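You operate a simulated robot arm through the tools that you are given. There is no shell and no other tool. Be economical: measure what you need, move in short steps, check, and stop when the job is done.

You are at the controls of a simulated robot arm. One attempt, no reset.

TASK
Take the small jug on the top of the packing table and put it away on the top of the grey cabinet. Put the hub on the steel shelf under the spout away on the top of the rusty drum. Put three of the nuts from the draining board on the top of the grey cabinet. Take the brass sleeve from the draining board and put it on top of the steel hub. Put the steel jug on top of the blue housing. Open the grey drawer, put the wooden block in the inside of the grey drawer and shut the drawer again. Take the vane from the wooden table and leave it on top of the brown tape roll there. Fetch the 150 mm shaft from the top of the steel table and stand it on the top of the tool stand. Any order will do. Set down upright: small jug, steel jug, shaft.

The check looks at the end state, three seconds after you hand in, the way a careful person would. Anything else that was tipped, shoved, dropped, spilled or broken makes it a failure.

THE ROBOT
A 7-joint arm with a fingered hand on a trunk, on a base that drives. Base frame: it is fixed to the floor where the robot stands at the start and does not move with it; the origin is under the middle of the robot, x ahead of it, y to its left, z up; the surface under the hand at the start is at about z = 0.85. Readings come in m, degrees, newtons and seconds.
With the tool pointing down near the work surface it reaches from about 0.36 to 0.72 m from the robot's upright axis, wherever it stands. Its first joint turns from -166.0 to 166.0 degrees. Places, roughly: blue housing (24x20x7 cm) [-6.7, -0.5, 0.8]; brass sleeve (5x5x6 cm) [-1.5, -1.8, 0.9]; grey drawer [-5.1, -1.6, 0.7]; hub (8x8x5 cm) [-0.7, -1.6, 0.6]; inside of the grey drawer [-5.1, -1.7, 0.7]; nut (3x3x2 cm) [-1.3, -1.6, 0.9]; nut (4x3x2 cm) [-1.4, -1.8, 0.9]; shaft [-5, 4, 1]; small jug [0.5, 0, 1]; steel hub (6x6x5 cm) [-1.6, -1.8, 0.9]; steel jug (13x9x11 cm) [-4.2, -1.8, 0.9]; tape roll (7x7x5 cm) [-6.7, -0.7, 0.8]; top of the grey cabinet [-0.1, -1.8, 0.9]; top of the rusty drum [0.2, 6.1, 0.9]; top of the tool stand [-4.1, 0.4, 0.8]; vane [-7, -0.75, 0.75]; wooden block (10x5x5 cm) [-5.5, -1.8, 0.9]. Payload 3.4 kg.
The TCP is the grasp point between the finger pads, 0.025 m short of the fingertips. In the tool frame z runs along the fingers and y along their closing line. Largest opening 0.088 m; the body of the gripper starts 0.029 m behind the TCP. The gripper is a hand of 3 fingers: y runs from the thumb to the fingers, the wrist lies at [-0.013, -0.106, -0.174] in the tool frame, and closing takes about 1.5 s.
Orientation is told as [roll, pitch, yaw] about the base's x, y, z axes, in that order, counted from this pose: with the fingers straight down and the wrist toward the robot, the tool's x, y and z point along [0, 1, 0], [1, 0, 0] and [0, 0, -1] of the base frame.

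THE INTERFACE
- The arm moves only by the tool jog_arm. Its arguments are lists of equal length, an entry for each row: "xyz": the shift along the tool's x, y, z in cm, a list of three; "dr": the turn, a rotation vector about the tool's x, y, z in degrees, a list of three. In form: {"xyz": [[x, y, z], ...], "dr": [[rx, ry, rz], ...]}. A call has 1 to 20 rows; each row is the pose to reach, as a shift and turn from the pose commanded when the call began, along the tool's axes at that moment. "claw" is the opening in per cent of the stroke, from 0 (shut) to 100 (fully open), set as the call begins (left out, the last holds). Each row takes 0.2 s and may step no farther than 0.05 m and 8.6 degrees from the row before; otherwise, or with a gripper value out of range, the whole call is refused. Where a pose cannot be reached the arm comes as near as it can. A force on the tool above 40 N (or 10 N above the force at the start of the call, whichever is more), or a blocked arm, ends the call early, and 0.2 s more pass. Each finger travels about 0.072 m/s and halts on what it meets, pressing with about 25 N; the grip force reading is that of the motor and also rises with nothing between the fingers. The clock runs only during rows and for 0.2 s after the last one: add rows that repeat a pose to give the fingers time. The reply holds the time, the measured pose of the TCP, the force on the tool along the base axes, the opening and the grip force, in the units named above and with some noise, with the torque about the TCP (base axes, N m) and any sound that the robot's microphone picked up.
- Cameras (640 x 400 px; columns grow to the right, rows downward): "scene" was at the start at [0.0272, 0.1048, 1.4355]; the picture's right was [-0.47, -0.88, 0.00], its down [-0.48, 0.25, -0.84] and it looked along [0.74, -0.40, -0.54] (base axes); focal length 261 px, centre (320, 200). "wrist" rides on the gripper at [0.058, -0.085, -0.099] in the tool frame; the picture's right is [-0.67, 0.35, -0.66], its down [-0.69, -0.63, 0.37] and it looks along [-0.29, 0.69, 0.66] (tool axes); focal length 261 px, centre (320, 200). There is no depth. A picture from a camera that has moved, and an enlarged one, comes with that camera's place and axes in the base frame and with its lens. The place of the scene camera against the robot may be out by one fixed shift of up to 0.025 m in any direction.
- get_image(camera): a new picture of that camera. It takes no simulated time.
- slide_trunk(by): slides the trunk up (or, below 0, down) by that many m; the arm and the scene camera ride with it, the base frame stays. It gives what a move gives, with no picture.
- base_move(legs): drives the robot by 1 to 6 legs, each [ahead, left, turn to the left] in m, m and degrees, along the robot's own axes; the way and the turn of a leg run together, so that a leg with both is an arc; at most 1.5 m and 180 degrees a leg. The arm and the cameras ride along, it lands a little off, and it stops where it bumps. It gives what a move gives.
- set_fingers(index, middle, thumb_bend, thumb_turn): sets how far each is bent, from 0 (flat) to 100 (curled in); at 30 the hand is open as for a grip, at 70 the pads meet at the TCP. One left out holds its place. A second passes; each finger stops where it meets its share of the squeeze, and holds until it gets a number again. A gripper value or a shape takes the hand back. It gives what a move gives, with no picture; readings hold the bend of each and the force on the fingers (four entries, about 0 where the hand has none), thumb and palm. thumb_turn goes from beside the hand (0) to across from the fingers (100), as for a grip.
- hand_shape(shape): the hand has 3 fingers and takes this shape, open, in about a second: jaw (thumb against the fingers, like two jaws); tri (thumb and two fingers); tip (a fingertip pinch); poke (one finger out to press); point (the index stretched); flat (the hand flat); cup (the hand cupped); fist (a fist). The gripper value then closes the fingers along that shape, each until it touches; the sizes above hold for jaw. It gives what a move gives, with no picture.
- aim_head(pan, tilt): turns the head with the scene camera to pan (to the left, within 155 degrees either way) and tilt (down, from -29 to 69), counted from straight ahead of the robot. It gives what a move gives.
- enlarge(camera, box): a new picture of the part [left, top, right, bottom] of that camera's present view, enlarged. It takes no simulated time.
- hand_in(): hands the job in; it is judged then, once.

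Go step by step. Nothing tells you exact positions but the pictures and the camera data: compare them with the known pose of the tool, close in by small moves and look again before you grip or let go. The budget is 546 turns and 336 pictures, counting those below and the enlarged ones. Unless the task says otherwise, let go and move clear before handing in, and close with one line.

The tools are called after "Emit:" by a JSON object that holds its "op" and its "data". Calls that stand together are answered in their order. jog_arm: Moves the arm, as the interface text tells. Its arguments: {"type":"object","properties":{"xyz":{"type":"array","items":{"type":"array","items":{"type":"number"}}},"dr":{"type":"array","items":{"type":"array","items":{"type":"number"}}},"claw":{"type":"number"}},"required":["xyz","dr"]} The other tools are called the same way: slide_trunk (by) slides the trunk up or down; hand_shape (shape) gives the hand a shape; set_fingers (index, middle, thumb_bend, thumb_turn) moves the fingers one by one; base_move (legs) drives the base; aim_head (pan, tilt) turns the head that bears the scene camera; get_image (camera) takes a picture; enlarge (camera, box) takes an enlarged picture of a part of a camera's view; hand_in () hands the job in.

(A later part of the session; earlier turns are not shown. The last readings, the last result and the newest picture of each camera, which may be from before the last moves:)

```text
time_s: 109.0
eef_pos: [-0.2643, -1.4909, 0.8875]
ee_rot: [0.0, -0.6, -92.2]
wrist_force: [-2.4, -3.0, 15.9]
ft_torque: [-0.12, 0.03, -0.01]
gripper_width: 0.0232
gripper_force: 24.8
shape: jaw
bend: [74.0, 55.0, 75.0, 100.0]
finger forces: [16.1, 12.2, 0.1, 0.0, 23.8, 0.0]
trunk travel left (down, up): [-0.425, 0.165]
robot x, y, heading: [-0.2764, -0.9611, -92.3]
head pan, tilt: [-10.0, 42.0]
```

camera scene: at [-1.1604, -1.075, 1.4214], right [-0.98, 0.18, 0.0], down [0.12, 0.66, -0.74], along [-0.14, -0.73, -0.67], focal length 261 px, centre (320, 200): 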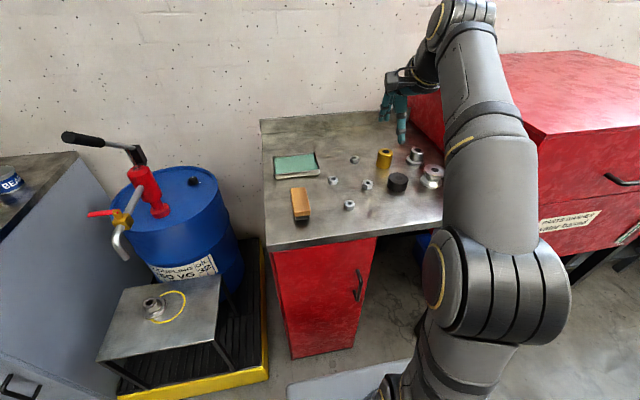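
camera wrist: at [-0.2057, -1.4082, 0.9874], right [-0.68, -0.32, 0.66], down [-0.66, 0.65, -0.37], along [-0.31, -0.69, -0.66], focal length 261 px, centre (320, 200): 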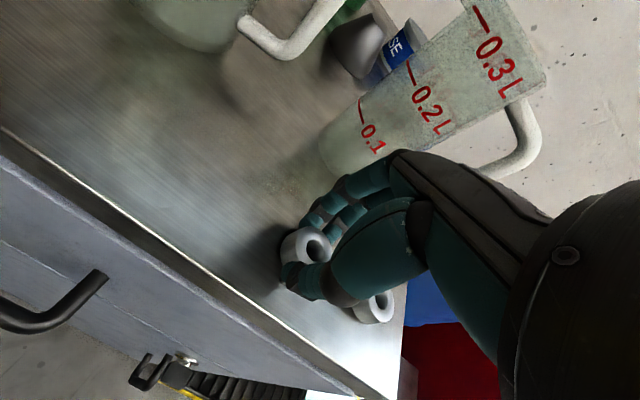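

Contact at 0.887. I ease up 2 mm and open, rising as the thumb clears.

Emit:
{"op": "jog_arm", "data": {"xyz": [[0, 0, -0.2], [0, 0, -0.2]], "dr": [[0, 0, 0], [0, 0, 0]]}}

Emit:
{"op": "jog_arm", "data": {"xyz": [[0, 0, 0], [0, 0, 0], [0, 0, 0], [0, 0, 0], [0, 0, -0.4], [0, 0, -0.7], [0, 0, -0.7]], "dr": [[0, 0, 0], [0, 0, 0], [0, 0, 0], [0, 0, 0], [0, 0, 0], [0, 0, 0], [0, 0, 0]], "claw": 70}}

Emit:
{"op": "enlarge", "data": {"camera": "wrist", "box": [200, 100, 420, 320]}}

```text
time_s: 109.5
eef_pos: [-0.2642, -1.4915, 0.8867]
ee_rot: [0.0, -0.5, -92.3]
wrist_force: [-1.7, -0.6, 8.1]
ft_torque: [-0.04, 0.07, -0.04]
gripper_width: 0.0231
gripper_force: 24.6
shape: jaw
bend: [74.0, 55.0, 75.0, 100.0]
finger forces: [14.9, 11.4, 0.1, 0.1, 24.1, 0.1]
trunk travel left (down, up): [-0.425, 0.165]
robot x, y, heading: [-0.274, -0.9636, -92.0]
head pan, tilt: [-10.0, 42.0]
```

```text
time_s: 111.2
eef_pos: [-0.2642, -1.4925, 0.8958]
ee_rot: [0.0, -0.3, -92.3]
wrist_force: [-0.4, 0.9, 0.6]
ft_torque: [0.0, 0.0, 0.03]
gripper_width: 0.0612
gripper_force: 0.1
shape: jaw
bend: [28.0, 37.0, 58.0, 99.0]
finger forces: [0.0, 0.0, 0.0, 0.0, 0.0, 0.1]
trunk travel left (down, up): [-0.425, 0.165]
robot x, y, heading: [-0.275, -0.9629, -92.3]
head pan, tilt: [-10.0, 42.0]
```

```text
1.82 times, centred on (310, 210) of wrist
camera zoom: at [-0.2026, -1.409, 0.9926], right [-0.68, -0.32, 0.66], down [-0.66, 0.65, -0.37], along [-0.31, -0.69, -0.65], focal length 474 px, centre (338, 182)
```

zoom: 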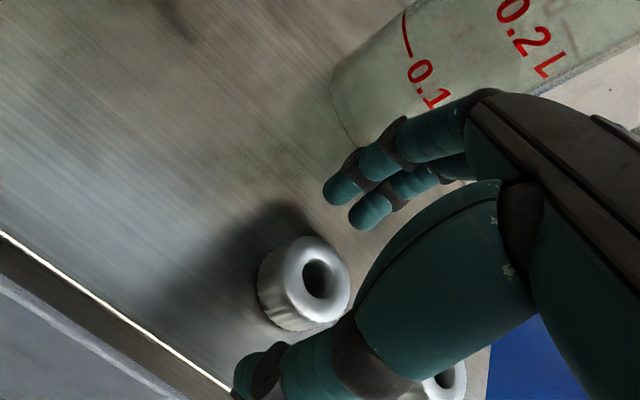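

Second nut placed. I rise and return for the hex nut near (-1.427,-1.654).

Emit:
{"op": "jog_arm", "data": {"xyz": [[0, 0, -2], [0, 0, -5], [0, 0, -9], [0, 0, -13], [0, 0, -17], [0, 0, -21]], "dr": [[0, 0, 0], [0, 0, 0], [0, 0, 0], [0, 0, 0], [0, 0, 0], [0, 0, 0]]}}

Emit:
{"op": "base_move", "data": {"legs": [[-0.2, 0, 2], [0, -1.15, 0], [0.31, 0, 0]]}}

Emit:
{"op": "get_image", "data": {"camera": "wrist"}}

```text
time_s: 112.5
eef_pos: [-0.2575, -1.4892, 1.1031]
ee_rot: [-0.1, -0.4, -92.2]
wrist_force: [0.1, 0.0, -0.9]
ft_torque: [0.03, 0.05, -0.01]
gripper_width: 0.0612
gripper_force: 0.1
shape: jaw
bend: [27.0, 37.0, 58.0, 99.0]
finger forces: [0.1, 0.0, 0.1, 0.1, 0.0, 0.0]
trunk travel left (down, up): [-0.425, 0.165]
robot x, y, heading: [-0.2756, -0.9584, -92.2]
head pan, tilt: [-10.0, 42.0]
```

```text
time_s: 121.4
eef_pos: [-1.4278, -1.5707, 1.1045]
ee_rot: [-0.1, -0.4, -90.5]
wrist_force: [-0.2, 0.7, 0.9]
ft_torque: [-0.02, 0.01, -0.01]
gripper_width: 0.0614
gripper_force: 0.1
shape: jaw
bend: [27.0, 37.0, 58.0, 99.0]
finger forces: [0.0, 0.0, 0.0, 0.0, 0.0, 0.1]
trunk travel left (down, up): [-0.425, 0.165]
robot x, y, heading: [-1.4629, -1.0452, -90.4]
head pan, tilt: [-10.0, 42.0]
```

```text
276 pictures are left
camera wrist: at [-1.3695, -1.4851, 1.2012], right [-0.67, -0.34, 0.66], down [-0.68, 0.63, -0.37], along [-0.29, -0.7, -0.66], focal length 261 px, centre (320, 200)
```

wrist: 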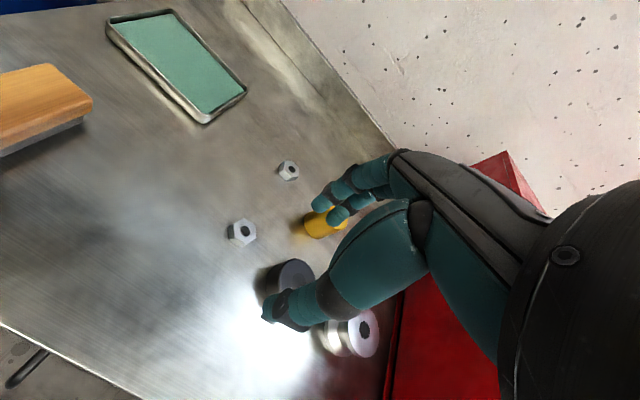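

The hex nut is at (-1.428,-1.651). I go over it and lower to z≈0.953.

Emit:
{"op": "jog_arm", "data": {"xyz": [[0.2, 4, 2], [0.3, 8, 4], [0.3, 8, 8], [0.3, 8, 12], [0.3, 8, 15.1], [0.3, 8, 15.1]], "dr": [[0, 0, 0], [0, 0, 0], [0, 0, 0], [0, 0, 0], [0, 0, 0], [0, 0, 0]], "claw": 100}}

Emit:
{"op": "enlarge", "data": {"camera": "wrist", "box": [180, 130, 400, 350]}}

```text
time_s: 122.8
eef_pos: [-1.427, -1.6531, 0.9511]
ee_rot: [0.1, -0.3, -90.5]
wrist_force: [-0.5, 0.5, 0.2]
ft_torque: [-0.03, 0.06, -0.01]
gripper_width: 0.0876
gripper_force: 0.1
shape: jaw
bend: [30.0, 30.0, 30.0, 98.0]
finger forces: [0.0, 0.0, 0.1, 0.0, 0.1, 0.0]
trunk travel left (down, up): [-0.425, 0.165]
robot x, y, heading: [-1.4634, -1.0451, -90.4]
head pan, tilt: [-10.0, 42.0]
```

```text
1.82 times, centred on (290, 240) of wrist
camera zoom: at [-1.3681, -1.5682, 1.0494], right [-0.67, -0.34, 0.66], down [-0.68, 0.63, -0.37], along [-0.29, -0.7, -0.66], focal length 474 px, centre (374, 127)
```

zoom: 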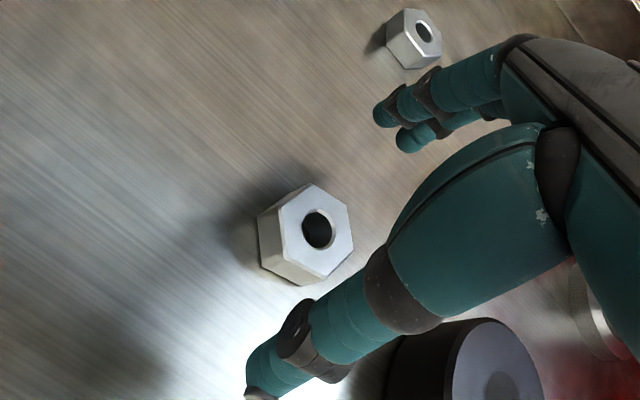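

Centred. I lower and close on the hex nut.

Emit:
{"op": "jog_arm", "data": {"xyz": [[0.2, 0.2, 0.8], [0.3, 0.2, 1.6], [0.3, 0.2, 2.4], [0.3, 0.2, 2.4]], "dr": [[0, 0, 0], [0, 0, 0], [0, 0, 0], [0, 0, 0]]}}

Emit:
{"op": "jog_arm", "data": {"xyz": [[0, 0, 0], [0, 0, 0], [0, 0, 0], [0, 0, 0], [0, 0, 0], [0, 0, 0], [0, 0, 0], [0, 0, 0]], "dr": [[0, 0, 0], [0, 0, 0], [0, 0, 0], [0, 0, 0], [0, 0, 0], [0, 0, 0], [0, 0, 0], [0, 0, 0]], "claw": 0}}

Emit:
{"op": "enlarge", "data": {"camera": "wrist", "box": [180, 130, 400, 350]}}

```text
time_s: 123.8
eef_pos: [-1.423, -1.6541, 0.9287]
ee_rot: [-0.1, -0.4, -90.5]
wrist_force: [1.1, 0.0, 0.4]
ft_torque: [0.0, -0.02, 0.01]
gripper_width: 0.0877
gripper_force: 0.0
shape: jaw
bend: [30.0, 30.0, 30.0, 98.0]
finger forces: [0.1, 0.0, 0.0, 0.1, 0.0, 0.0]
trunk travel left (down, up): [-0.425, 0.165]
robot x, y, heading: [-1.465, -1.0434, -90.4]
head pan, tilt: [-10.0, 42.0]
```

```text
time_s: 125.6
eef_pos: [-1.4233, -1.6535, 0.9297]
ee_rot: [-0.1, -0.5, -90.4]
wrist_force: [0.6, -0.7, -0.4]
ft_torque: [0.01, 0.0, -0.01]
gripper_width: 0.0256
gripper_force: 25.3
shape: jaw
bend: [74.0, 53.0, 74.0, 100.0]
finger forces: [14.9, 7.3, 0.0, 0.0, 22.2, 0.0]
trunk travel left (down, up): [-0.425, 0.165]
robot x, y, heading: [-1.461, -1.0431, -90.4]
head pan, tilt: [-10.0, 42.0]
```

```text
1.82 times, centred on (290, 240) of wrist
camera zoom: at [-1.3648, -1.5684, 1.0262], right [-0.67, -0.34, 0.66], down [-0.68, 0.63, -0.37], along [-0.29, -0.7, -0.66], focal length 474 px, centre (374, 127)
```

zoom: 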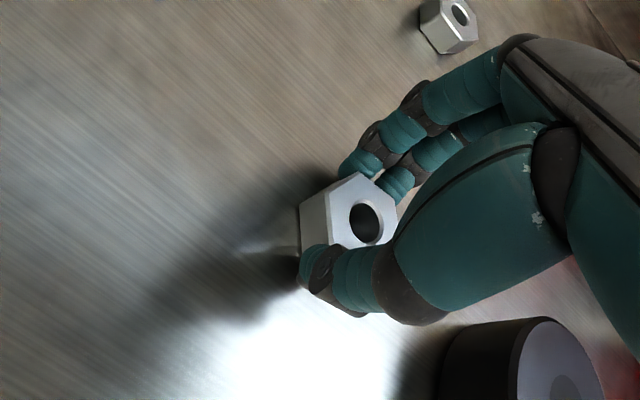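

Hex nut gripped. I lift, retract and drive to the cabinet.

Emit:
{"op": "jog_arm", "data": {"xyz": [[0, 0, -1], [0, 0, -4], [0, -1, -8], [0, -3, -12], [0, -5, -16], [0, -6, -19]], "dr": [[0, 0, 0], [0, 0, 0], [0, 0, 0], [0, 0, 0], [0, 0, 0], [0, 0, 0]]}}

Emit:
{"op": "base_move", "data": {"legs": [[-0.3, 0, 0], [0, 1.23, 0], [0.18, 0, 0]]}}

Emit:
{"op": "get_image", "data": {"camera": "wrist"}}

```text
time_s: 127.0
eef_pos: [-1.4222, -1.5917, 1.1186]
ee_rot: [-0.1, -0.4, -90.4]
wrist_force: [0.0, -0.5, -0.5]
ft_torque: [-0.01, -0.01, 0.0]
gripper_width: 0.0255
gripper_force: 25.6
shape: jaw
bend: [74.0, 54.0, 74.0, 100.0]
finger forces: [15.0, 7.2, 0.0, 0.1, 22.3, 0.0]
trunk travel left (down, up): [-0.425, 0.165]
robot x, y, heading: [-1.4597, -1.0418, -90.7]
head pan, tilt: [-10.0, 42.0]
```

```text
time_s: 135.9
eef_pos: [-0.2145, -1.4966, 1.1168]
ee_rot: [-0.1, -0.4, -91.7]
wrist_force: [0.4, 0.1, -1.0]
ft_torque: [-0.02, 0.01, 0.0]
gripper_width: 0.0255
gripper_force: 25.2
shape: jaw
bend: [74.0, 54.0, 74.0, 100.0]
finger forces: [15.0, 7.1, 0.0, 0.0, 22.2, 0.1]
trunk travel left (down, up): [-0.425, 0.165]
robot x, y, heading: [-0.2393, -0.9455, -91.5]
head pan, tilt: [-10.0, 42.0]
```

```text
273 pictures are left
camera wrist: at [-0.1533, -1.4128, 1.2155], right [-0.68, -0.32, 0.66], down [-0.67, 0.65, -0.37], along [-0.31, -0.69, -0.66], focal length 261 px, centre (320, 200)
```

wrist: 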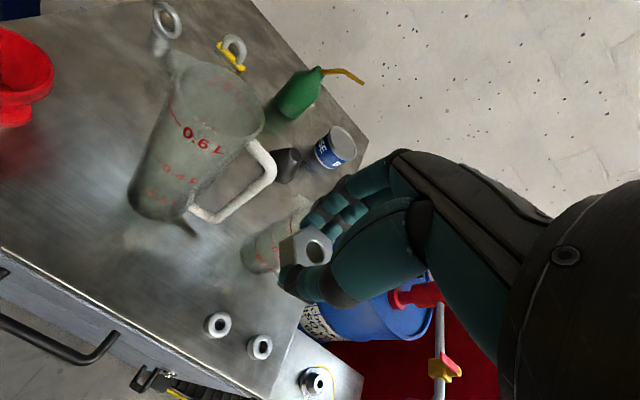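

I set the hex nut at (-0.20,-1.483), left of the second nut, keeping clear of the big jug's handle.

Emit:
{"op": "jog_arm", "data": {"xyz": [[0.7, -0.7, 1], [1.4, -1.4, 3], [1.4, -1.4, 7], [1.4, -1.4, 11], [1.4, -1.4, 15], [1.4, -1.4, 19], [1.4, -1.4, 21], [1.4, -1.4, 22.3], [1.4, -1.4, 22.3]], "dr": [[0, 0, 0], [0, 0, 0], [0, 0, 0], [0, 0, 0], [0, 0, 0], [0, 0, 0], [0, 0, 0], [0, 0, 0], [0, 0, 0]]}}

Emit:
{"op": "get_image", "data": {"camera": "wrist"}}

```text
time_s: 137.9
eef_pos: [-0.2, -1.4833, 0.8937]
ee_rot: [0.0, -0.5, -91.7]
wrist_force: [0.4, 0.6, -0.9]
ft_torque: [-0.02, -0.01, -0.01]
gripper_width: 0.0255
gripper_force: 24.9
shape: jaw
bend: [74.0, 54.0, 74.0, 100.0]
finger forces: [15.1, 7.0, 0.0, 0.0, 22.1, 0.0]
trunk travel left (down, up): [-0.425, 0.165]
robot x, y, heading: [-0.2422, -0.9479, -91.6]
head pan, tilt: [-10.0, 42.0]
```

```text
272 pictures are left
camera wrist: at [-0.1397, -1.3993, 0.9908], right [-0.68, -0.32, 0.66], down [-0.67, 0.65, -0.37], along [-0.31, -0.69, -0.66], focal length 261 px, centre (320, 200)
```

wrist: 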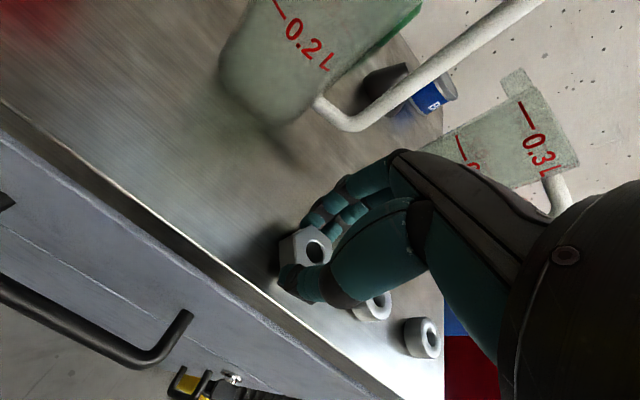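

Clear; I lower to light contact.

Emit:
{"op": "jog_arm", "data": {"xyz": [[0, 0, 0.2], [0, 0, 0.4], [0, 0, 0.4]], "dr": [[0, 0, 0], [0, 0, 0], [0, 0, 0]]}}

Emit:
{"op": "jog_arm", "data": {"xyz": [[0, 0, 0.1], [0, 0, 0.2], [0, 0, 0.2]], "dr": [[0, 0, 0], [0, 0, 0], [0, 0, 0]]}}

```text
time_s: 138.8
eef_pos: [-0.2003, -1.4841, 0.891]
ee_rot: [-0.1, -0.4, -91.7]
wrist_force: [0.5, 0.9, -0.9]
ft_torque: [0.0, -0.01, 0.01]
gripper_width: 0.0255
gripper_force: 25.0
shape: jaw
bend: [74.0, 54.0, 74.0, 100.0]
finger forces: [15.1, 7.1, 0.0, 0.0, 22.1, 0.0]
trunk travel left (down, up): [-0.425, 0.165]
robot x, y, heading: [-0.2465, -0.9457, -91.7]
head pan, tilt: [-10.0, 42.0]
```

```text
time_s: 139.6
eef_pos: [-0.2002, -1.4854, 0.8896]
ee_rot: [-0.1, -0.4, -91.7]
wrist_force: [-0.5, -0.4, -0.8]
ft_torque: [0.01, 0.0, 0.0]
gripper_width: 0.0251
gripper_force: 24.9
shape: jaw
bend: [74.0, 54.0, 74.0, 100.0]
finger forces: [15.1, 7.0, 0.0, 0.0, 22.2, 0.0]
trunk travel left (down, up): [-0.425, 0.165]
robot x, y, heading: [-0.2408, -0.9502, -91.7]
head pan, tilt: [-10.0, 42.0]
```

A little further down until contact.

Emit:
{"op": "jog_arm", "data": {"xyz": [[0, 0, 0.1], [0, 0, 0.2], [0, 0, 0.2]], "dr": [[0, 0, 0], [0, 0, 0], [0, 0, 0]]}}

Emit:
{"op": "jog_arm", "data": {"xyz": [[0, 0, 0.1], [0, 0, 0.2], [0, 0, 0.2]], "dr": [[0, 0, 0], [0, 0, 0], [0, 0, 0]]}}

```text
time_s: 140.3
eef_pos: [-0.199, -1.4849, 0.8873]
ee_rot: [0.0, -0.6, -91.9]
wrist_force: [-1.0, -1.5, 6.5]
ft_torque: [-0.1, -0.01, -0.03]
gripper_width: 0.0253
gripper_force: 25.0
shape: jaw
bend: [74.0, 54.0, 74.0, 100.0]
finger forces: [16.7, 8.4, 0.1, 0.1, 22.7, 0.0]
trunk travel left (down, up): [-0.425, 0.165]
robot x, y, heading: [-0.2391, -0.948, -91.8]
head pan, tilt: [-10.0, 42.0]
```

```text
time_s: 141.2
eef_pos: [-0.1995, -1.4841, 0.8869]
ee_rot: [0.0, -0.7, -91.7]
wrist_force: [0.8, -3.6, 18.6]
ft_torque: [-0.12, 0.0, 0.01]
gripper_width: 0.026
gripper_force: 24.9
shape: jaw
bend: [74.0, 53.0, 75.0, 100.0]
finger forces: [18.3, 9.6, 0.0, 0.0, 24.7, 0.0]
trunk travel left (down, up): [-0.425, 0.165]
robot x, y, heading: [-0.241, -0.9479, -91.5]
head pan, tilt: [-10.0, 42.0]
```

Contact. I ease up, open, and rise a little.

Emit:
{"op": "jog_arm", "data": {"xyz": [[0, 0, -0.3], [0, 0, -0.3]], "dr": [[0, 0, 0], [0, 0, 0]]}}

Emit:
{"op": "jog_arm", "data": {"xyz": [[0, 0, 0], [0, 0, 0], [0, 0, 0], [0, 0, 0], [0, 0, -0.4], [0, 0, -0.7], [0, 0, -0.7]], "dr": [[0, 0, 0], [0, 0, 0], [0, 0, 0], [0, 0, 0], [0, 0, 0], [0, 0, 0], [0, 0, 0]], "claw": 70}}

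Emit:
{"op": "enlarge", "data": {"camera": "wrist", "box": [200, 100, 420, 320]}}

```text
time_s: 141.8
eef_pos: [-0.1997, -1.4845, 0.8867]
ee_rot: [0.0, -0.4, -91.7]
wrist_force: [0.3, 0.4, 10.6]
ft_torque: [-0.03, -0.04, -0.02]
gripper_width: 0.0261
gripper_force: 25.3
shape: jaw
bend: [74.0, 53.0, 75.0, 100.0]
finger forces: [17.0, 8.4, 0.1, 0.1, 25.3, 0.1]
trunk travel left (down, up): [-0.425, 0.165]
robot x, y, heading: [-0.2418, -0.9458, -91.6]
head pan, tilt: [-10.0, 42.0]
```

```text
time_s: 143.3
eef_pos: [-0.2, -1.4852, 0.895]
ee_rot: [-0.1, -0.4, -91.7]
wrist_force: [0.3, -0.3, -0.5]
ft_torque: [0.02, -0.01, 0.02]
gripper_width: 0.0611
gripper_force: 0.2
shape: jaw
bend: [28.0, 37.0, 58.0, 99.0]
finger forces: [0.0, 0.1, 0.0, 0.1, 0.1, 0.0]
trunk travel left (down, up): [-0.425, 0.165]
robot x, y, heading: [-0.2453, -0.9482, -91.7]
head pan, tilt: [-10.0, 42.0]
```

```text
1.82 times, centred on (310, 210) of wrist
camera zoom: at [-0.1392, -1.401, 0.9927], right [-0.68, -0.32, 0.66], down [-0.67, 0.65, -0.37], along [-0.31, -0.69, -0.66], focal length 474 px, centre (338, 182)
```

zoom: 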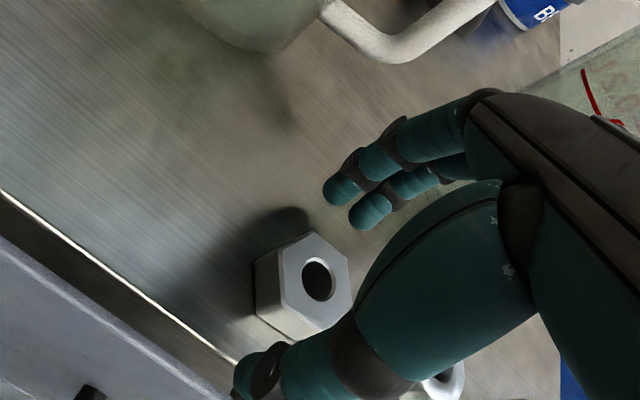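

Third nut placed. I rise carefully, back away, and head for the brass sleeve.

Emit:
{"op": "jog_arm", "data": {"xyz": [[0, 0, -1.5], [0, 0, -3.5], [0, -2, -6], [0, -4, -10], [0, -4, -14], [0, -4, -18], [0, -4, -21]], "dr": [[0, 0, 0], [0, 0, 0], [0, 0, 0], [0, 0, 0], [0, 0, 0], [0, 0, 0], [0, 0, 0]]}}

Emit:
{"op": "base_move", "data": {"legs": [[-0.2, 0, 1.6], [0, -1.3, 0], [0.33, 0, 0]]}}

Emit:
{"op": "get_image", "data": {"camera": "wrist"}}

Emit:
{"op": "get_image", "data": {"camera": "scene"}}

```text
time_s: 144.9
eef_pos: [-0.2005, -1.4419, 1.1056]
ee_rot: [-0.1, -0.4, -91.8]
wrist_force: [0.7, 0.6, -0.4]
ft_torque: [-0.01, 0.04, 0.01]
gripper_width: 0.0612
gripper_force: 0.0
shape: jaw
bend: [27.0, 37.0, 58.0, 99.0]
finger forces: [0.0, 0.1, 0.1, 0.1, 0.0, 0.1]
trunk travel left (down, up): [-0.425, 0.165]
robot x, y, heading: [-0.2442, -0.947, -91.8]
head pan, tilt: [-10.0, 42.0]
```

```text
time_s: 154.3
eef_pos: [-1.4881, -1.5471, 1.1054]
ee_rot: [-0.1, -0.4, -92.2]
wrist_force: [-0.3, 0.2, 0.2]
ft_torque: [0.01, 0.01, -0.01]
gripper_width: 0.0613
gripper_force: 0.0
shape: jaw
bend: [27.0, 37.0, 58.0, 99.0]
finger forces: [0.0, 0.0, 0.1, 0.0, 0.0, 0.1]
trunk travel left (down, up): [-0.425, 0.165]
robot x, y, heading: [-1.5241, -1.0521, -92.2]
head pan, tilt: [-10.0, 42.0]
```

```text
270 pictures are left
camera wrist: at [-1.4263, -1.4635, 1.2024], right [-0.68, -0.32, 0.66], down [-0.66, 0.65, -0.37], along [-0.31, -0.69, -0.66], focal length 261 px, centre (320, 200)
```

wrist: 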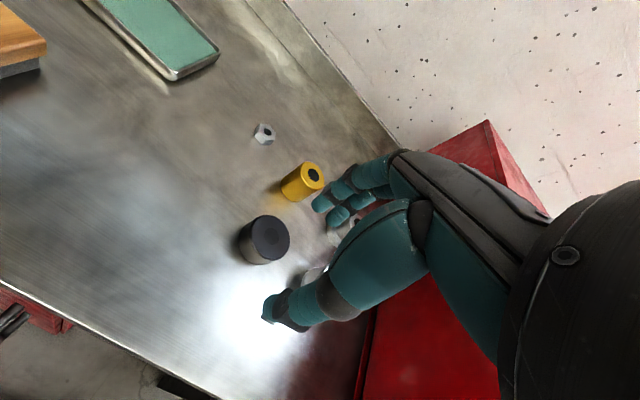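

```text
269 pictures are left
camera scene: at [-1.3728, -1.0904, 1.4214], right [-0.98, 0.21, 0.0], down [0.14, 0.65, -0.74], along [-0.16, -0.73, -0.67], focal length 261 px, centre (320, 200)
```

scene: 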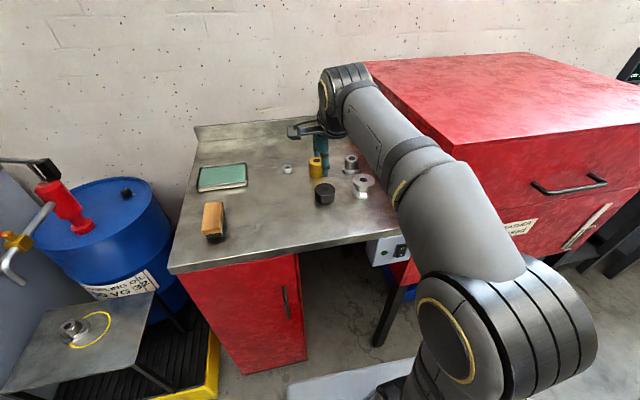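

The steel hub sits near the red washer wall behind the spool. I zoom in to measure both pieces.

Emit:
{"op": "enlarge", "data": {"camera": "scene", "box": [270, 130, 400, 220]}}

Emit:
{"op": "enlarge", "data": {"camera": "wrist", "box": [220, 120, 420, 300]}}

```text
4.44 times, centred on (335, 175) of scene
camera zoom: at [-1.3728, -1.0904, 1.4214], right [-0.98, 0.21, 0.0], down [0.14, 0.65, -0.74], along [-0.16, -0.73, -0.67], focal length 1161 px, centre (253, 311)
```

zoom: 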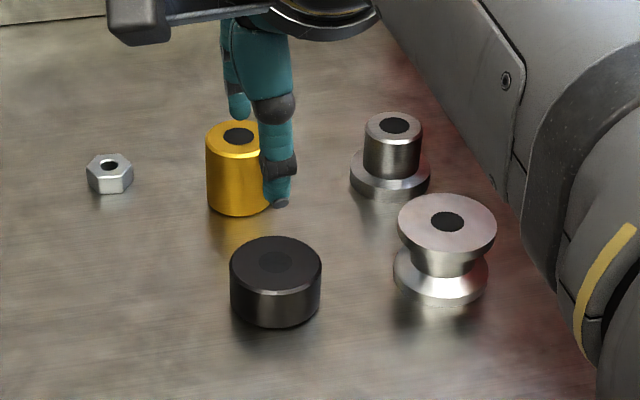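

```text
2.22 times, centred on (320, 210) of wrist
camera zoom: at [-1.4263, -1.4635, 1.2024], right [-0.68, -0.32, 0.66], down [-0.66, 0.65, -0.37], along [-0.31, -0.69, -0.66], focal length 579 px, centre (320, 178)
```

zoom: 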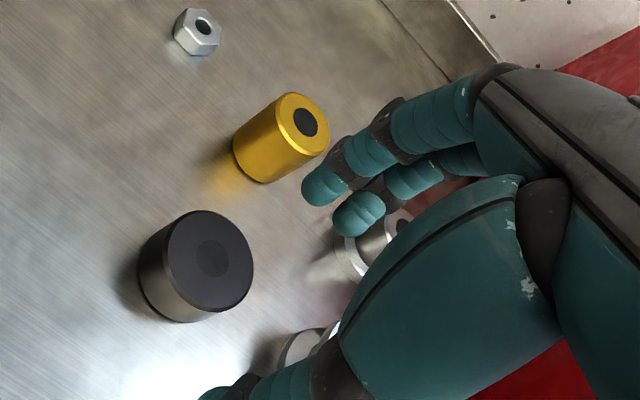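

Brass sleeve is at (-1.516,-1.755); the hub at about (-1.633,-1.756). I drive 8 cm closer for reach and move over the sleeve.

Emit:
{"op": "base_move", "data": {"legs": [[0.08, 0, 2]]}}

```text
time_s: 155.4
eef_pos: [-1.4708, -1.6287, 1.1056]
ee_rot: [-0.1, -0.4, -90.2]
wrist_force: [0.0, -0.3, 0.3]
ft_torque: [-0.01, 0.0, 0.02]
gripper_width: 0.0615
gripper_force: 0.2
shape: jaw
bend: [27.0, 37.0, 58.0, 99.0]
finger forces: [0.0, 0.0, 0.1, 0.0, 0.0, 0.1]
trunk travel left (down, up): [-0.425, 0.165]
robot x, y, heading: [-1.5279, -1.1356, -90.2]
head pan, tilt: [-10.0, 42.0]
```

I move over the sleeve at z≈1.0 with the hand open and look.

Emit:
{"op": "jog_arm", "data": {"xyz": [[-2, 4, 0], [-4.3, 8, 1], [-4.3, 12.6, 2], [-4.3, 12.6, 5], [-4.3, 12.6, 9], [-4.3, 12.6, 10.5], [-4.3, 12.6, 10.5]], "dr": [[0, 0, 0], [0, 0, 0], [0, 0, 0], [0, 0, 0], [0, 0, 0], [0, 0, 0], [0, 0, 0]], "claw": 100}}

Emit:
{"op": "get_image", "data": {"camera": "wrist"}}

Emit:
{"op": "get_image", "data": {"camera": "scene"}}

```text
time_s: 157.0
eef_pos: [-1.5143, -1.755, 1.0005]
ee_rot: [-0.1, -0.4, -90.2]
wrist_force: [-0.7, 1.1, -0.6]
ft_torque: [-0.01, -0.02, 0.02]
gripper_width: 0.0875
gripper_force: 0.0
shape: jaw
bend: [30.0, 30.0, 30.0, 98.0]
finger forces: [0.0, 0.0, 0.0, 0.0, 0.1, 0.0]
trunk travel left (down, up): [-0.425, 0.165]
robot x, y, heading: [-1.5229, -1.1368, -90.1]
head pan, tilt: [-10.0, 42.0]
```

```text
266 pictures are left
camera wrist: at [-1.4562, -1.6693, 1.0975], right [-0.67, -0.34, 0.66], down [-0.68, 0.63, -0.37], along [-0.29, -0.7, -0.66], focal length 261 px, centre (320, 200)
```

wrist: 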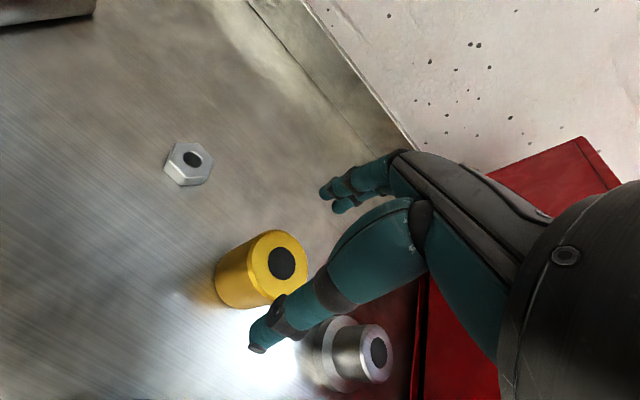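

```text
265 pictures are left
camera scene: at [-1.3737, -1.1684, 1.4214], right [-0.98, 0.18, 0.0], down [0.12, 0.66, -0.74], along [-0.13, -0.73, -0.67], focal length 261 px, centre (320, 200)
```

scene: 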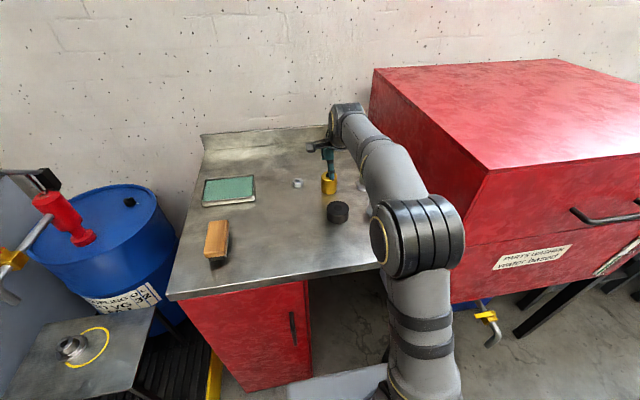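

Sleeve centre (-1.518,-1.755), hub boss centre (-1.633,-1.756). I lower onto the sleeve.

Emit:
{"op": "jog_arm", "data": {"xyz": [[0, 0, 2], [0, 0, 4], [0, 0, 5.5], [0, 0, 6.1], [0, 0, 6.1]], "dr": [[0, 0, 0], [0, 0, 0], [0, 0, 0], [0, 0, 0], [0, 0, 0]]}}

Emit:
{"op": "enlarge", "data": {"camera": "wrist", "box": [200, 120, 420, 340]}}

```text
time_s: 158.2
eef_pos: [-1.5142, -1.7547, 0.9391]
ee_rot: [-0.2, -0.4, -90.2]
wrist_force: [1.2, 1.1, 0.5]
ft_torque: [0.03, 0.02, 0.02]
gripper_width: 0.0877
gripper_force: 0.0
shape: jaw
bend: [30.0, 30.0, 30.0, 98.0]
finger forces: [0.0, 0.0, 0.0, 0.0, 0.0, 0.0]
trunk travel left (down, up): [-0.425, 0.165]
robot x, y, heading: [-1.5249, -1.1349, -90.6]
head pan, tilt: [-10.0, 42.0]
```

```text
1.82 times, centred on (310, 230) of wrist
camera zoom: at [-1.457, -1.6687, 1.0378], right [-0.67, -0.34, 0.66], down [-0.68, 0.63, -0.37], along [-0.29, -0.7, -0.65], focal length 474 px, centre (338, 146)
```

zoom: 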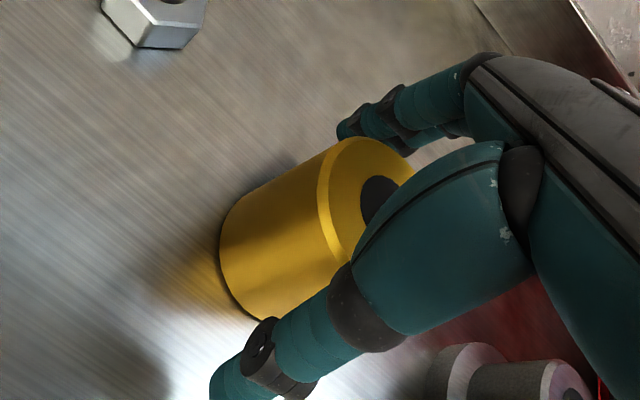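

I close on the sleeve.

Emit:
{"op": "jog_arm", "data": {"xyz": [[0, 0, 0], [0, 0, 0], [0, 0, 0], [0, 0, 0], [0, 0, 0], [0, 0, 0], [0, 0, 0], [0, 0, 0]], "dr": [[0, 0, 0], [0, 0, 0], [0, 0, 0], [0, 0, 0], [0, 0, 0], [0, 0, 0], [0, 0, 0], [0, 0, 0]], "claw": 0}}

Emit:
{"op": "enlarge", "data": {"camera": "wrist", "box": [200, 120, 420, 340]}}

```text
time_s: 160.0
eef_pos: [-1.5149, -1.7552, 0.9408]
ee_rot: [0.0, -0.5, -90.2]
wrist_force: [0.4, 0.1, -0.4]
ft_torque: [0.03, -0.02, -0.01]
gripper_width: 0.0403
gripper_force: 26.0
shape: jaw
bend: [74.0, 46.0, 71.0, 100.0]
finger forces: [13.9, 8.4, 0.0, 0.0, 22.4, 0.0]
trunk travel left (down, up): [-0.425, 0.165]
robot x, y, heading: [-1.5275, -1.1375, -90.2]
head pan, tilt: [-10.0, 42.0]
```

```text
1.82 times, centred on (310, 230) of wrist
camera zoom: at [-1.4569, -1.6687, 1.0379], right [-0.67, -0.34, 0.66], down [-0.68, 0.63, -0.37], along [-0.29, -0.7, -0.66], focal length 474 px, centre (338, 146)
```

zoom: 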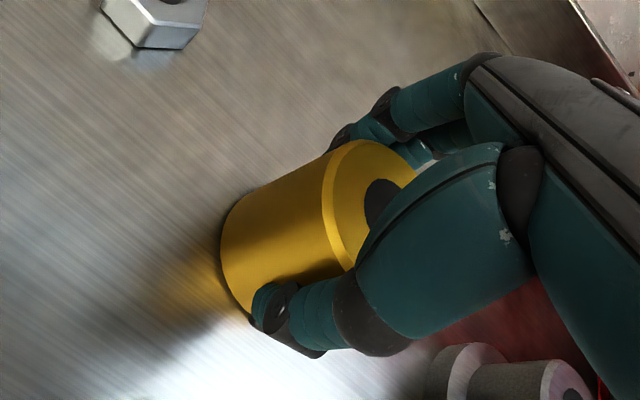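

Gripped. I lift 8 cm, then check the sleeve's attitude.

Emit:
{"op": "jog_arm", "data": {"xyz": [[0, 0, -1], [0, 0, -3], [0, 0, -6], [0, 0, -9], [0, 0, -9]], "dr": [[0, 0, 0], [0, 0, 0], [0, 0, 0], [0, 0, 0], [0, 0, 0]]}}

Emit:
{"op": "jog_arm", "data": {"xyz": [[-4, 0, 0], [-8, 0, 0], [-11.5, 0, 0], [-11.5, 0, 0]], "dr": [[0, 0, 0], [0, 0, 0], [0, 0, 0], [0, 0, 0]]}}

Emit:
{"op": "get_image", "data": {"camera": "wrist"}}

Emit:
{"op": "enlarge", "data": {"camera": "scene", "box": [300, 110, 440, 220]}}

```text
time_s: 161.2
eef_pos: [-1.5153, -1.7567, 1.0296]
ee_rot: [-0.2, -0.4, -90.2]
wrist_force: [0.1, -0.9, -4.1]
ft_torque: [0.01, -0.04, -0.01]
gripper_width: 0.0404
gripper_force: 25.1
shape: jaw
bend: [74.0, 46.0, 71.0, 100.0]
finger forces: [13.8, 8.4, 0.0, 0.1, 22.4, 0.0]
trunk travel left (down, up): [-0.425, 0.165]
robot x, y, heading: [-1.525, -1.1354, -90.5]
head pan, tilt: [-10.0, 42.0]
```

```text
time_s: 162.2
eef_pos: [-1.628, -1.7528, 1.0326]
ee_rot: [-0.1, -0.4, -90.2]
wrist_force: [-0.5, -0.9, -4.3]
ft_torque: [0.0, -0.02, 0.0]
gripper_width: 0.0405
gripper_force: 25.1
shape: jaw
bend: [74.0, 46.0, 71.0, 100.0]
finger forces: [13.8, 8.6, 0.0, 0.0, 22.4, 0.0]
trunk travel left (down, up): [-0.425, 0.165]
robot x, y, heading: [-1.5245, -1.1347, -90.1]
head pan, tilt: [-10.0, 42.0]
```

```text
262 pictures are left
camera wrist: at [-1.5688, -1.6678, 1.1289], right [-0.67, -0.34, 0.66], down [-0.68, 0.63, -0.37], along [-0.29, -0.7, -0.66], focal length 261 px, centre (320, 200)
```

wrist: 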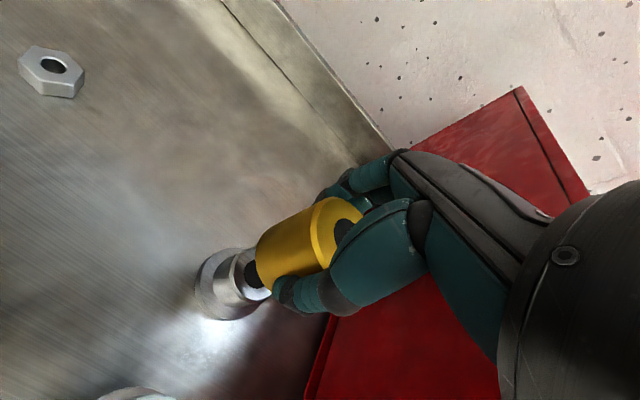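

```text
3.64 times, centred on (370, 165) of scene
camera zoom: at [-1.3739, -1.1689, 1.4214], right [-0.98, 0.18, 0.0], down [0.12, 0.66, -0.74], along [-0.13, -0.73, -0.67], focal length 950 px, centre (138, 327)
```

zoom: 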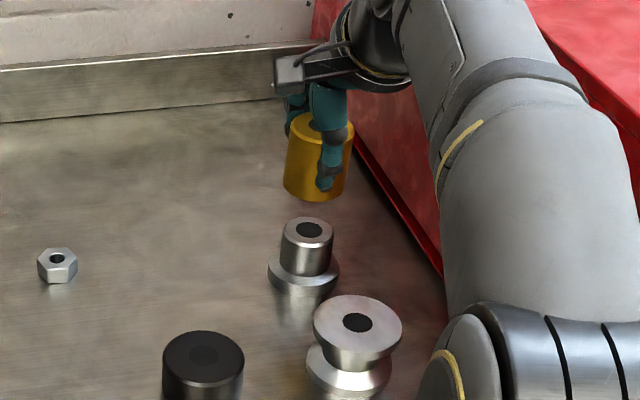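

Sleeve is upright, 4 cm above the boss, about 5 mm off. I correct and lower to just above it.

Emit:
{"op": "jog_arm", "data": {"xyz": [[-0.3, 0.2, 0], [-0.5, 0.3, 1], [-0.5, 0.3, 2], [-0.5, 0.3, 3.1], [-0.5, 0.3, 3.1]], "dr": [[0, 0, 0], [0, 0, 0], [0, 0, 0], [0, 0, 0], [0, 0, 0]]}}

Emit:
{"op": "enlarge", "data": {"camera": "wrist", "box": [160, 180, 380, 340]}}

Emit:
{"op": "enlarge", "data": {"camera": "scene", "box": [330, 120, 430, 200]}}

```text
time_s: 163.4
eef_pos: [-1.6332, -1.7583, 0.9985]
ee_rot: [-0.1, -0.4, -90.2]
wrist_force: [1.0, 0.4, -3.7]
ft_torque: [0.01, 0.02, -0.01]
gripper_width: 0.0403
gripper_force: 25.1
shape: jaw
bend: [74.0, 46.0, 71.0, 100.0]
finger forces: [13.8, 8.5, 0.0, 0.0, 22.3, 0.0]
trunk travel left (down, up): [-0.425, 0.165]
robot x, y, heading: [-1.5251, -1.1303, -90.2]
head pan, tilt: [-10.0, 42.0]
```

```text
2.50 times, centred on (270, 260) of wrist
camera zoom: at [-1.5752, -1.6712, 1.0954], right [-0.67, -0.34, 0.66], down [-0.68, 0.63, -0.37], along [-0.29, -0.7, -0.66], focal length 652 px, centre (445, 50)
```

zoom: 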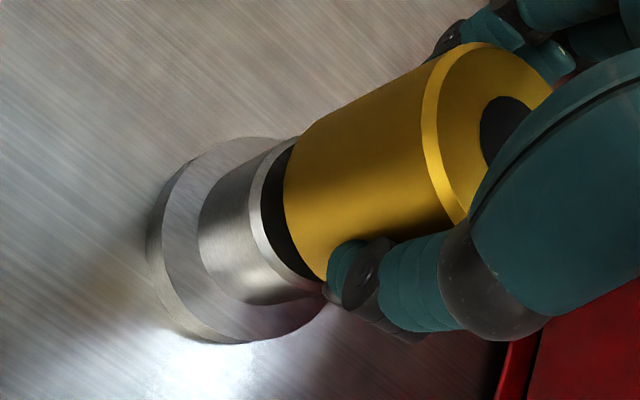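

```text
5.00 times, centred on (380, 160) of scene
camera zoom: at [-1.3738, -1.1689, 1.4214], right [-0.98, 0.18, 0.0], down [0.12, 0.66, -0.74], along [-0.13, -0.73, -0.67], focal length 1306 px, centre (20, 400)
```

zoom: 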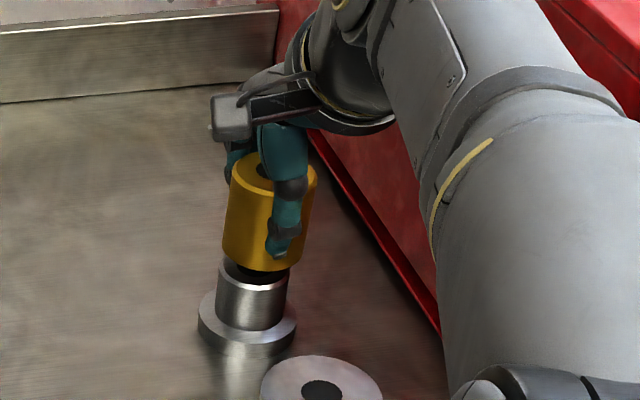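

Alignment looks good from both views. I lower the last millimetres onto the boss.

Emit:
{"op": "jog_arm", "data": {"xyz": [[0, 0, 0.2], [0, 0, 0.4], [0, 0, 0.5], [0, 0, 0.5]], "dr": [[0, 0, 0], [0, 0, 0], [0, 0, 0], [0, 0, 0]]}}

Emit:
{"op": "jog_arm", "data": {"xyz": [[0, 0, 0.1], [0, 0, 0.2], [0, 0, 0.2]], "dr": [[0, 0, 0], [0, 0, 0], [0, 0, 0]]}}

```text
time_s: 164.4
eef_pos: [-1.6356, -1.7576, 0.9928]
ee_rot: [-0.1, -0.3, -90.3]
wrist_force: [0.9, -0.1, -3.1]
ft_torque: [-0.01, -0.03, 0.05]
gripper_width: 0.0403
gripper_force: 25.3
shape: jaw
bend: [74.0, 46.0, 71.0, 100.0]
finger forces: [13.7, 8.6, 0.0, 0.1, 22.4, 0.0]
trunk travel left (down, up): [-0.425, 0.165]
robot x, y, heading: [-1.5239, -1.1334, -90.1]
head pan, tilt: [-10.0, 42.0]
```

```text
time_s: 165.2
eef_pos: [-1.636, -1.7579, 0.9907]
ee_rot: [-0.1, -0.4, -90.2]
wrist_force: [-0.2, -0.5, -3.9]
ft_torque: [-0.04, -0.01, 0.03]
gripper_width: 0.0403
gripper_force: 25.1
shape: jaw
bend: [74.0, 46.0, 71.0, 100.0]
finger forces: [13.8, 8.5, 0.1, 0.0, 22.4, 0.1]
trunk travel left (down, up): [-0.425, 0.165]
robot x, y, heading: [-1.5285, -1.1374, -90.2]
head pan, tilt: [-10.0, 42.0]
```

Not yet in contact; I continue by millimetres.

Emit:
{"op": "jog_arm", "data": {"xyz": [[0.2, 0, 0.1], [0.2, 0, 0.2], [0.2, 0, 0.2]], "dr": [[0, 0, 0], [0, 0, 0], [0, 0, 0]]}}

Emit:
{"op": "jog_arm", "data": {"xyz": [[0, 0, 0.1], [0, 0, 0.2], [0, 0, 0.2]], "dr": [[0, 0, 0], [0, 0, 0], [0, 0, 0]]}}

Emit:
{"op": "enlarge", "data": {"camera": "wrist", "box": [160, 180, 380, 340]}}

```text
time_s: 166.0
eef_pos: [-1.6329, -1.7583, 0.9884]
ee_rot: [0.0, -0.4, -90.2]
wrist_force: [-0.3, 0.2, -4.3]
ft_torque: [0.05, 0.0, -0.01]
gripper_width: 0.0403
gripper_force: 24.7
shape: jaw
bend: [74.0, 46.0, 71.0, 100.0]
finger forces: [13.8, 8.6, 0.0, 0.0, 22.4, 0.0]
trunk travel left (down, up): [-0.425, 0.165]
robot x, y, heading: [-1.5244, -1.1336, -90.0]
head pan, tilt: [-10.0, 42.0]
```

```text
time_s: 166.8
eef_pos: [-1.6335, -1.7576, 0.9874]
ee_rot: [-0.1, -0.3, -90.2]
wrist_force: [-0.3, 0.2, -4.3]
ft_torque: [-0.03, 0.0, -0.01]
gripper_width: 0.0404
gripper_force: 25.3
shape: jaw
bend: [74.0, 46.0, 71.0, 100.0]
finger forces: [13.7, 8.6, 0.1, 0.0, 22.5, 0.0]
trunk travel left (down, up): [-0.425, 0.165]
robot x, y, heading: [-1.5281, -1.1362, -90.2]
head pan, tilt: [-10.0, 42.0]
```

```text
2.50 times, centred on (270, 260) of wrist
camera zoom: at [-1.5753, -1.6722, 1.0852], right [-0.67, -0.34, 0.66], down [-0.68, 0.63, -0.37], along [-0.29, -0.7, -0.66], focal length 652 px, centre (445, 50)
```

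zoom: 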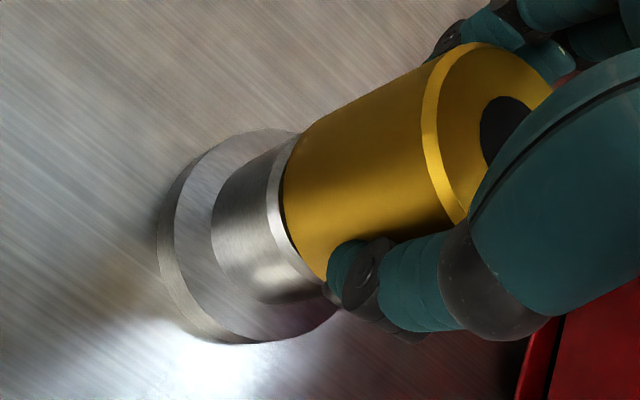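

The gap is nearly closed and edges are flush. I lower a bit more until contact.

Emit:
{"op": "jog_arm", "data": {"xyz": [[0, 0, 0.1], [0, 0, 0.2], [0, 0, 0.2]], "dr": [[0, 0, 0], [0, 0, 0], [0, 0, 0]]}}

Emit:
{"op": "jog_arm", "data": {"xyz": [[0, 0, 0.1], [0, 0, 0.2], [0, 0, 0.2]], "dr": [[0, 0, 0], [0, 0, 0], [0, 0, 0]]}}

Emit:
{"op": "enlarge", "data": {"camera": "scene", "box": [330, 120, 430, 200]}}

```text
time_s: 167.6
eef_pos: [-1.6345, -1.757, 0.9873]
ee_rot: [-0.2, -0.5, -90.1]
wrist_force: [0.6, -1.5, 1.2]
ft_torque: [-0.03, -0.01, 0.0]
gripper_width: 0.0402
gripper_force: 25.2
shape: jaw
bend: [74.0, 46.0, 71.0, 100.0]
finger forces: [14.3, 9.2, 0.1, 0.1, 22.6, 0.1]
trunk travel left (down, up): [-0.425, 0.165]
robot x, y, heading: [-1.5239, -1.1342, -90.0]
head pan, tilt: [-10.0, 42.0]
```

```text
time_s: 168.4
eef_pos: [-1.6339, -1.7577, 0.9857]
ee_rot: [-0.2, -0.6, -90.2]
wrist_force: [-0.5, 0.5, 9.3]
ft_torque: [0.01, 0.01, 0.0]
gripper_width: 0.0403
gripper_force: 25.0
shape: jaw
bend: [74.0, 46.0, 71.0, 100.0]
finger forces: [14.2, 9.1, 0.0, 0.1, 23.9, 0.1]
trunk travel left (down, up): [-0.425, 0.165]
robot x, y, heading: [-1.528, -1.133, -89.9]
head pan, tilt: [-10.0, 42.0]
```

```text
5.00 times, centred on (380, 160) of scene
camera zoom: at [-1.3736, -1.1673, 1.4215], right [-0.98, 0.18, 0.0], down [0.12, 0.66, -0.74], along [-0.13, -0.73, -0.67], focal length 1306 px, centre (20, 400)
```

zoom: 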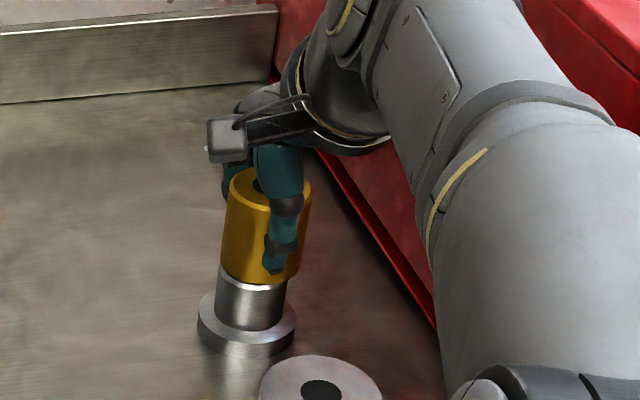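

Contact, sleeve sits well on the boss. I ease and open.

Emit:
{"op": "jog_arm", "data": {"xyz": [[0, 0, -0.2], [0, 0, -0.2]], "dr": [[0, 0, 0], [0, 0, 0]]}}

Emit:
{"op": "jog_arm", "data": {"xyz": [[0, 0, 0], [0, 0, 0], [0, 0, 0], [0, 0, 0], [0, 0, 0], [0, 0, 0]], "dr": [[0, 0, 0], [0, 0, 0], [0, 0, 0], [0, 0, 0], [0, 0, 0], [0, 0, 0]], "claw": 100}}

Emit:
{"op": "jog_arm", "data": {"xyz": [[0, 0, -1], [0, 0, -3], [0, 0, -6], [0, 0, -10], [0, 0, -14]], "dr": [[0, 0, 0], [0, 0, 0], [0, 0, 0], [0, 0, 0], [0, 0, 0]]}}

Emit:
{"op": "enlarge", "data": {"camera": "scene", "box": [310, 110, 430, 210]}}

```text
time_s: 169.0
eef_pos: [-1.6332, -1.7583, 0.9864]
ee_rot: [0.0, -0.4, -90.1]
wrist_force: [-1.3, -0.6, 3.4]
ft_torque: [-0.01, 0.03, 0.02]
gripper_width: 0.0403
gripper_force: 25.1
shape: jaw
bend: [74.0, 46.0, 71.0, 100.0]
finger forces: [14.4, 9.3, 0.0, 0.1, 22.9, 0.1]
trunk travel left (down, up): [-0.425, 0.165]
robot x, y, heading: [-1.5259, -1.1338, -90.3]
head pan, tilt: [-10.0, 42.0]
```

```text
time_s: 170.4
eef_pos: [-1.6338, -1.7585, 0.9868]
ee_rot: [-0.1, -0.4, -90.2]
wrist_force: [-0.5, 0.3, 0.2]
ft_torque: [-0.03, -0.01, -0.02]
gripper_width: 0.0874
gripper_force: 0.1
shape: jaw
bend: [30.0, 30.0, 30.0, 98.0]
finger forces: [0.1, 0.1, 0.1, 0.1, 0.0, 0.0]
trunk travel left (down, up): [-0.425, 0.165]
robot x, y, heading: [-1.5257, -1.1361, -90.1]
head pan, tilt: [-10.0, 42.0]
```

```text
time_s: 171.6
eef_pos: [-1.633, -1.753, 1.1112]
ee_rot: [-0.1, -0.3, -90.2]
wrist_force: [0.1, 0.2, -0.3]
ft_torque: [0.0, -0.01, 0.02]
gripper_width: 0.0878
gripper_force: 0.0
shape: jaw
bend: [30.0, 30.0, 30.0, 98.0]
finger forces: [0.1, 0.0, 0.1, 0.0, 0.1, 0.0]
out of reach, approached as far as the arm can: row 5
trunk travel left (down, up): [-0.425, 0.165]
robot x, y, heading: [-1.5224, -1.1379, -90.3]
head pan, tilt: [-10.0, 42.0]
```

```text
4.00 times, centred on (370, 160) of scene
camera zoom: at [-1.3736, -1.1679, 1.4214], right [-0.98, 0.18, 0.0], down [0.12, 0.66, -0.74], along [-0.13, -0.73, -0.67], focal length 1044 px, centre (120, 360)
```

zoom: 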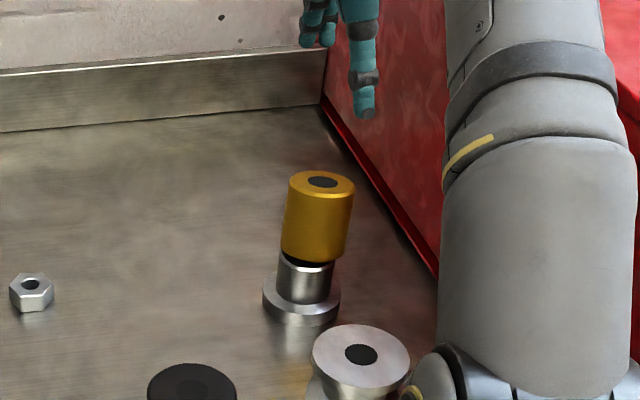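

There's a dark band under the sleeve; I zoom in to check it's seated.

Emit:
{"op": "enlarge", "data": {"camera": "scene", "box": [370, 145, 410, 195]}}

Emit:
{"op": "get_image", "data": {"camera": "wrist"}}

```text
8.00 times, centred on (390, 170) of scene
camera zoom: at [-1.3736, -1.1679, 1.4214], right [-0.98, 0.18, 0.0], down [0.12, 0.66, -0.74], along [-0.13, -0.73, -0.67], focal length 2089 px, centre (-240, 440)
```

zoom: 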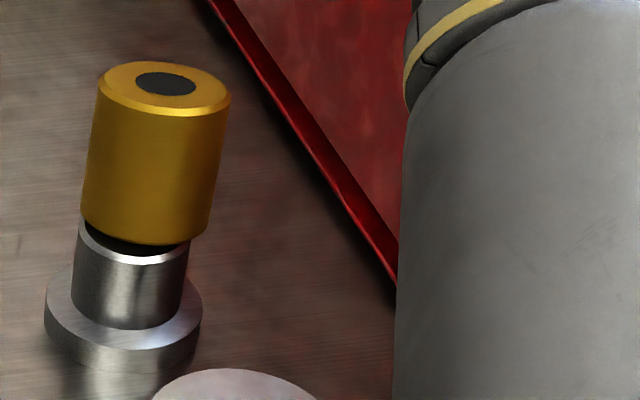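

```text
254 pictures are left
camera wrist: at [-1.5753, -1.6676, 1.2094], right [-0.67, -0.34, 0.66], down [-0.68, 0.63, -0.37], along [-0.29, -0.7, -0.66], focal length 261 px, centre (320, 200)
```

wrist: 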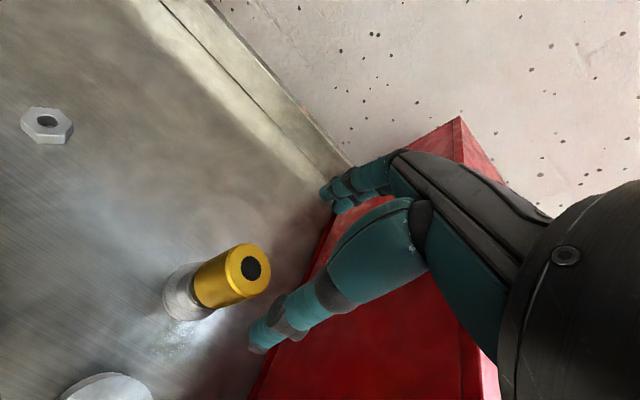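

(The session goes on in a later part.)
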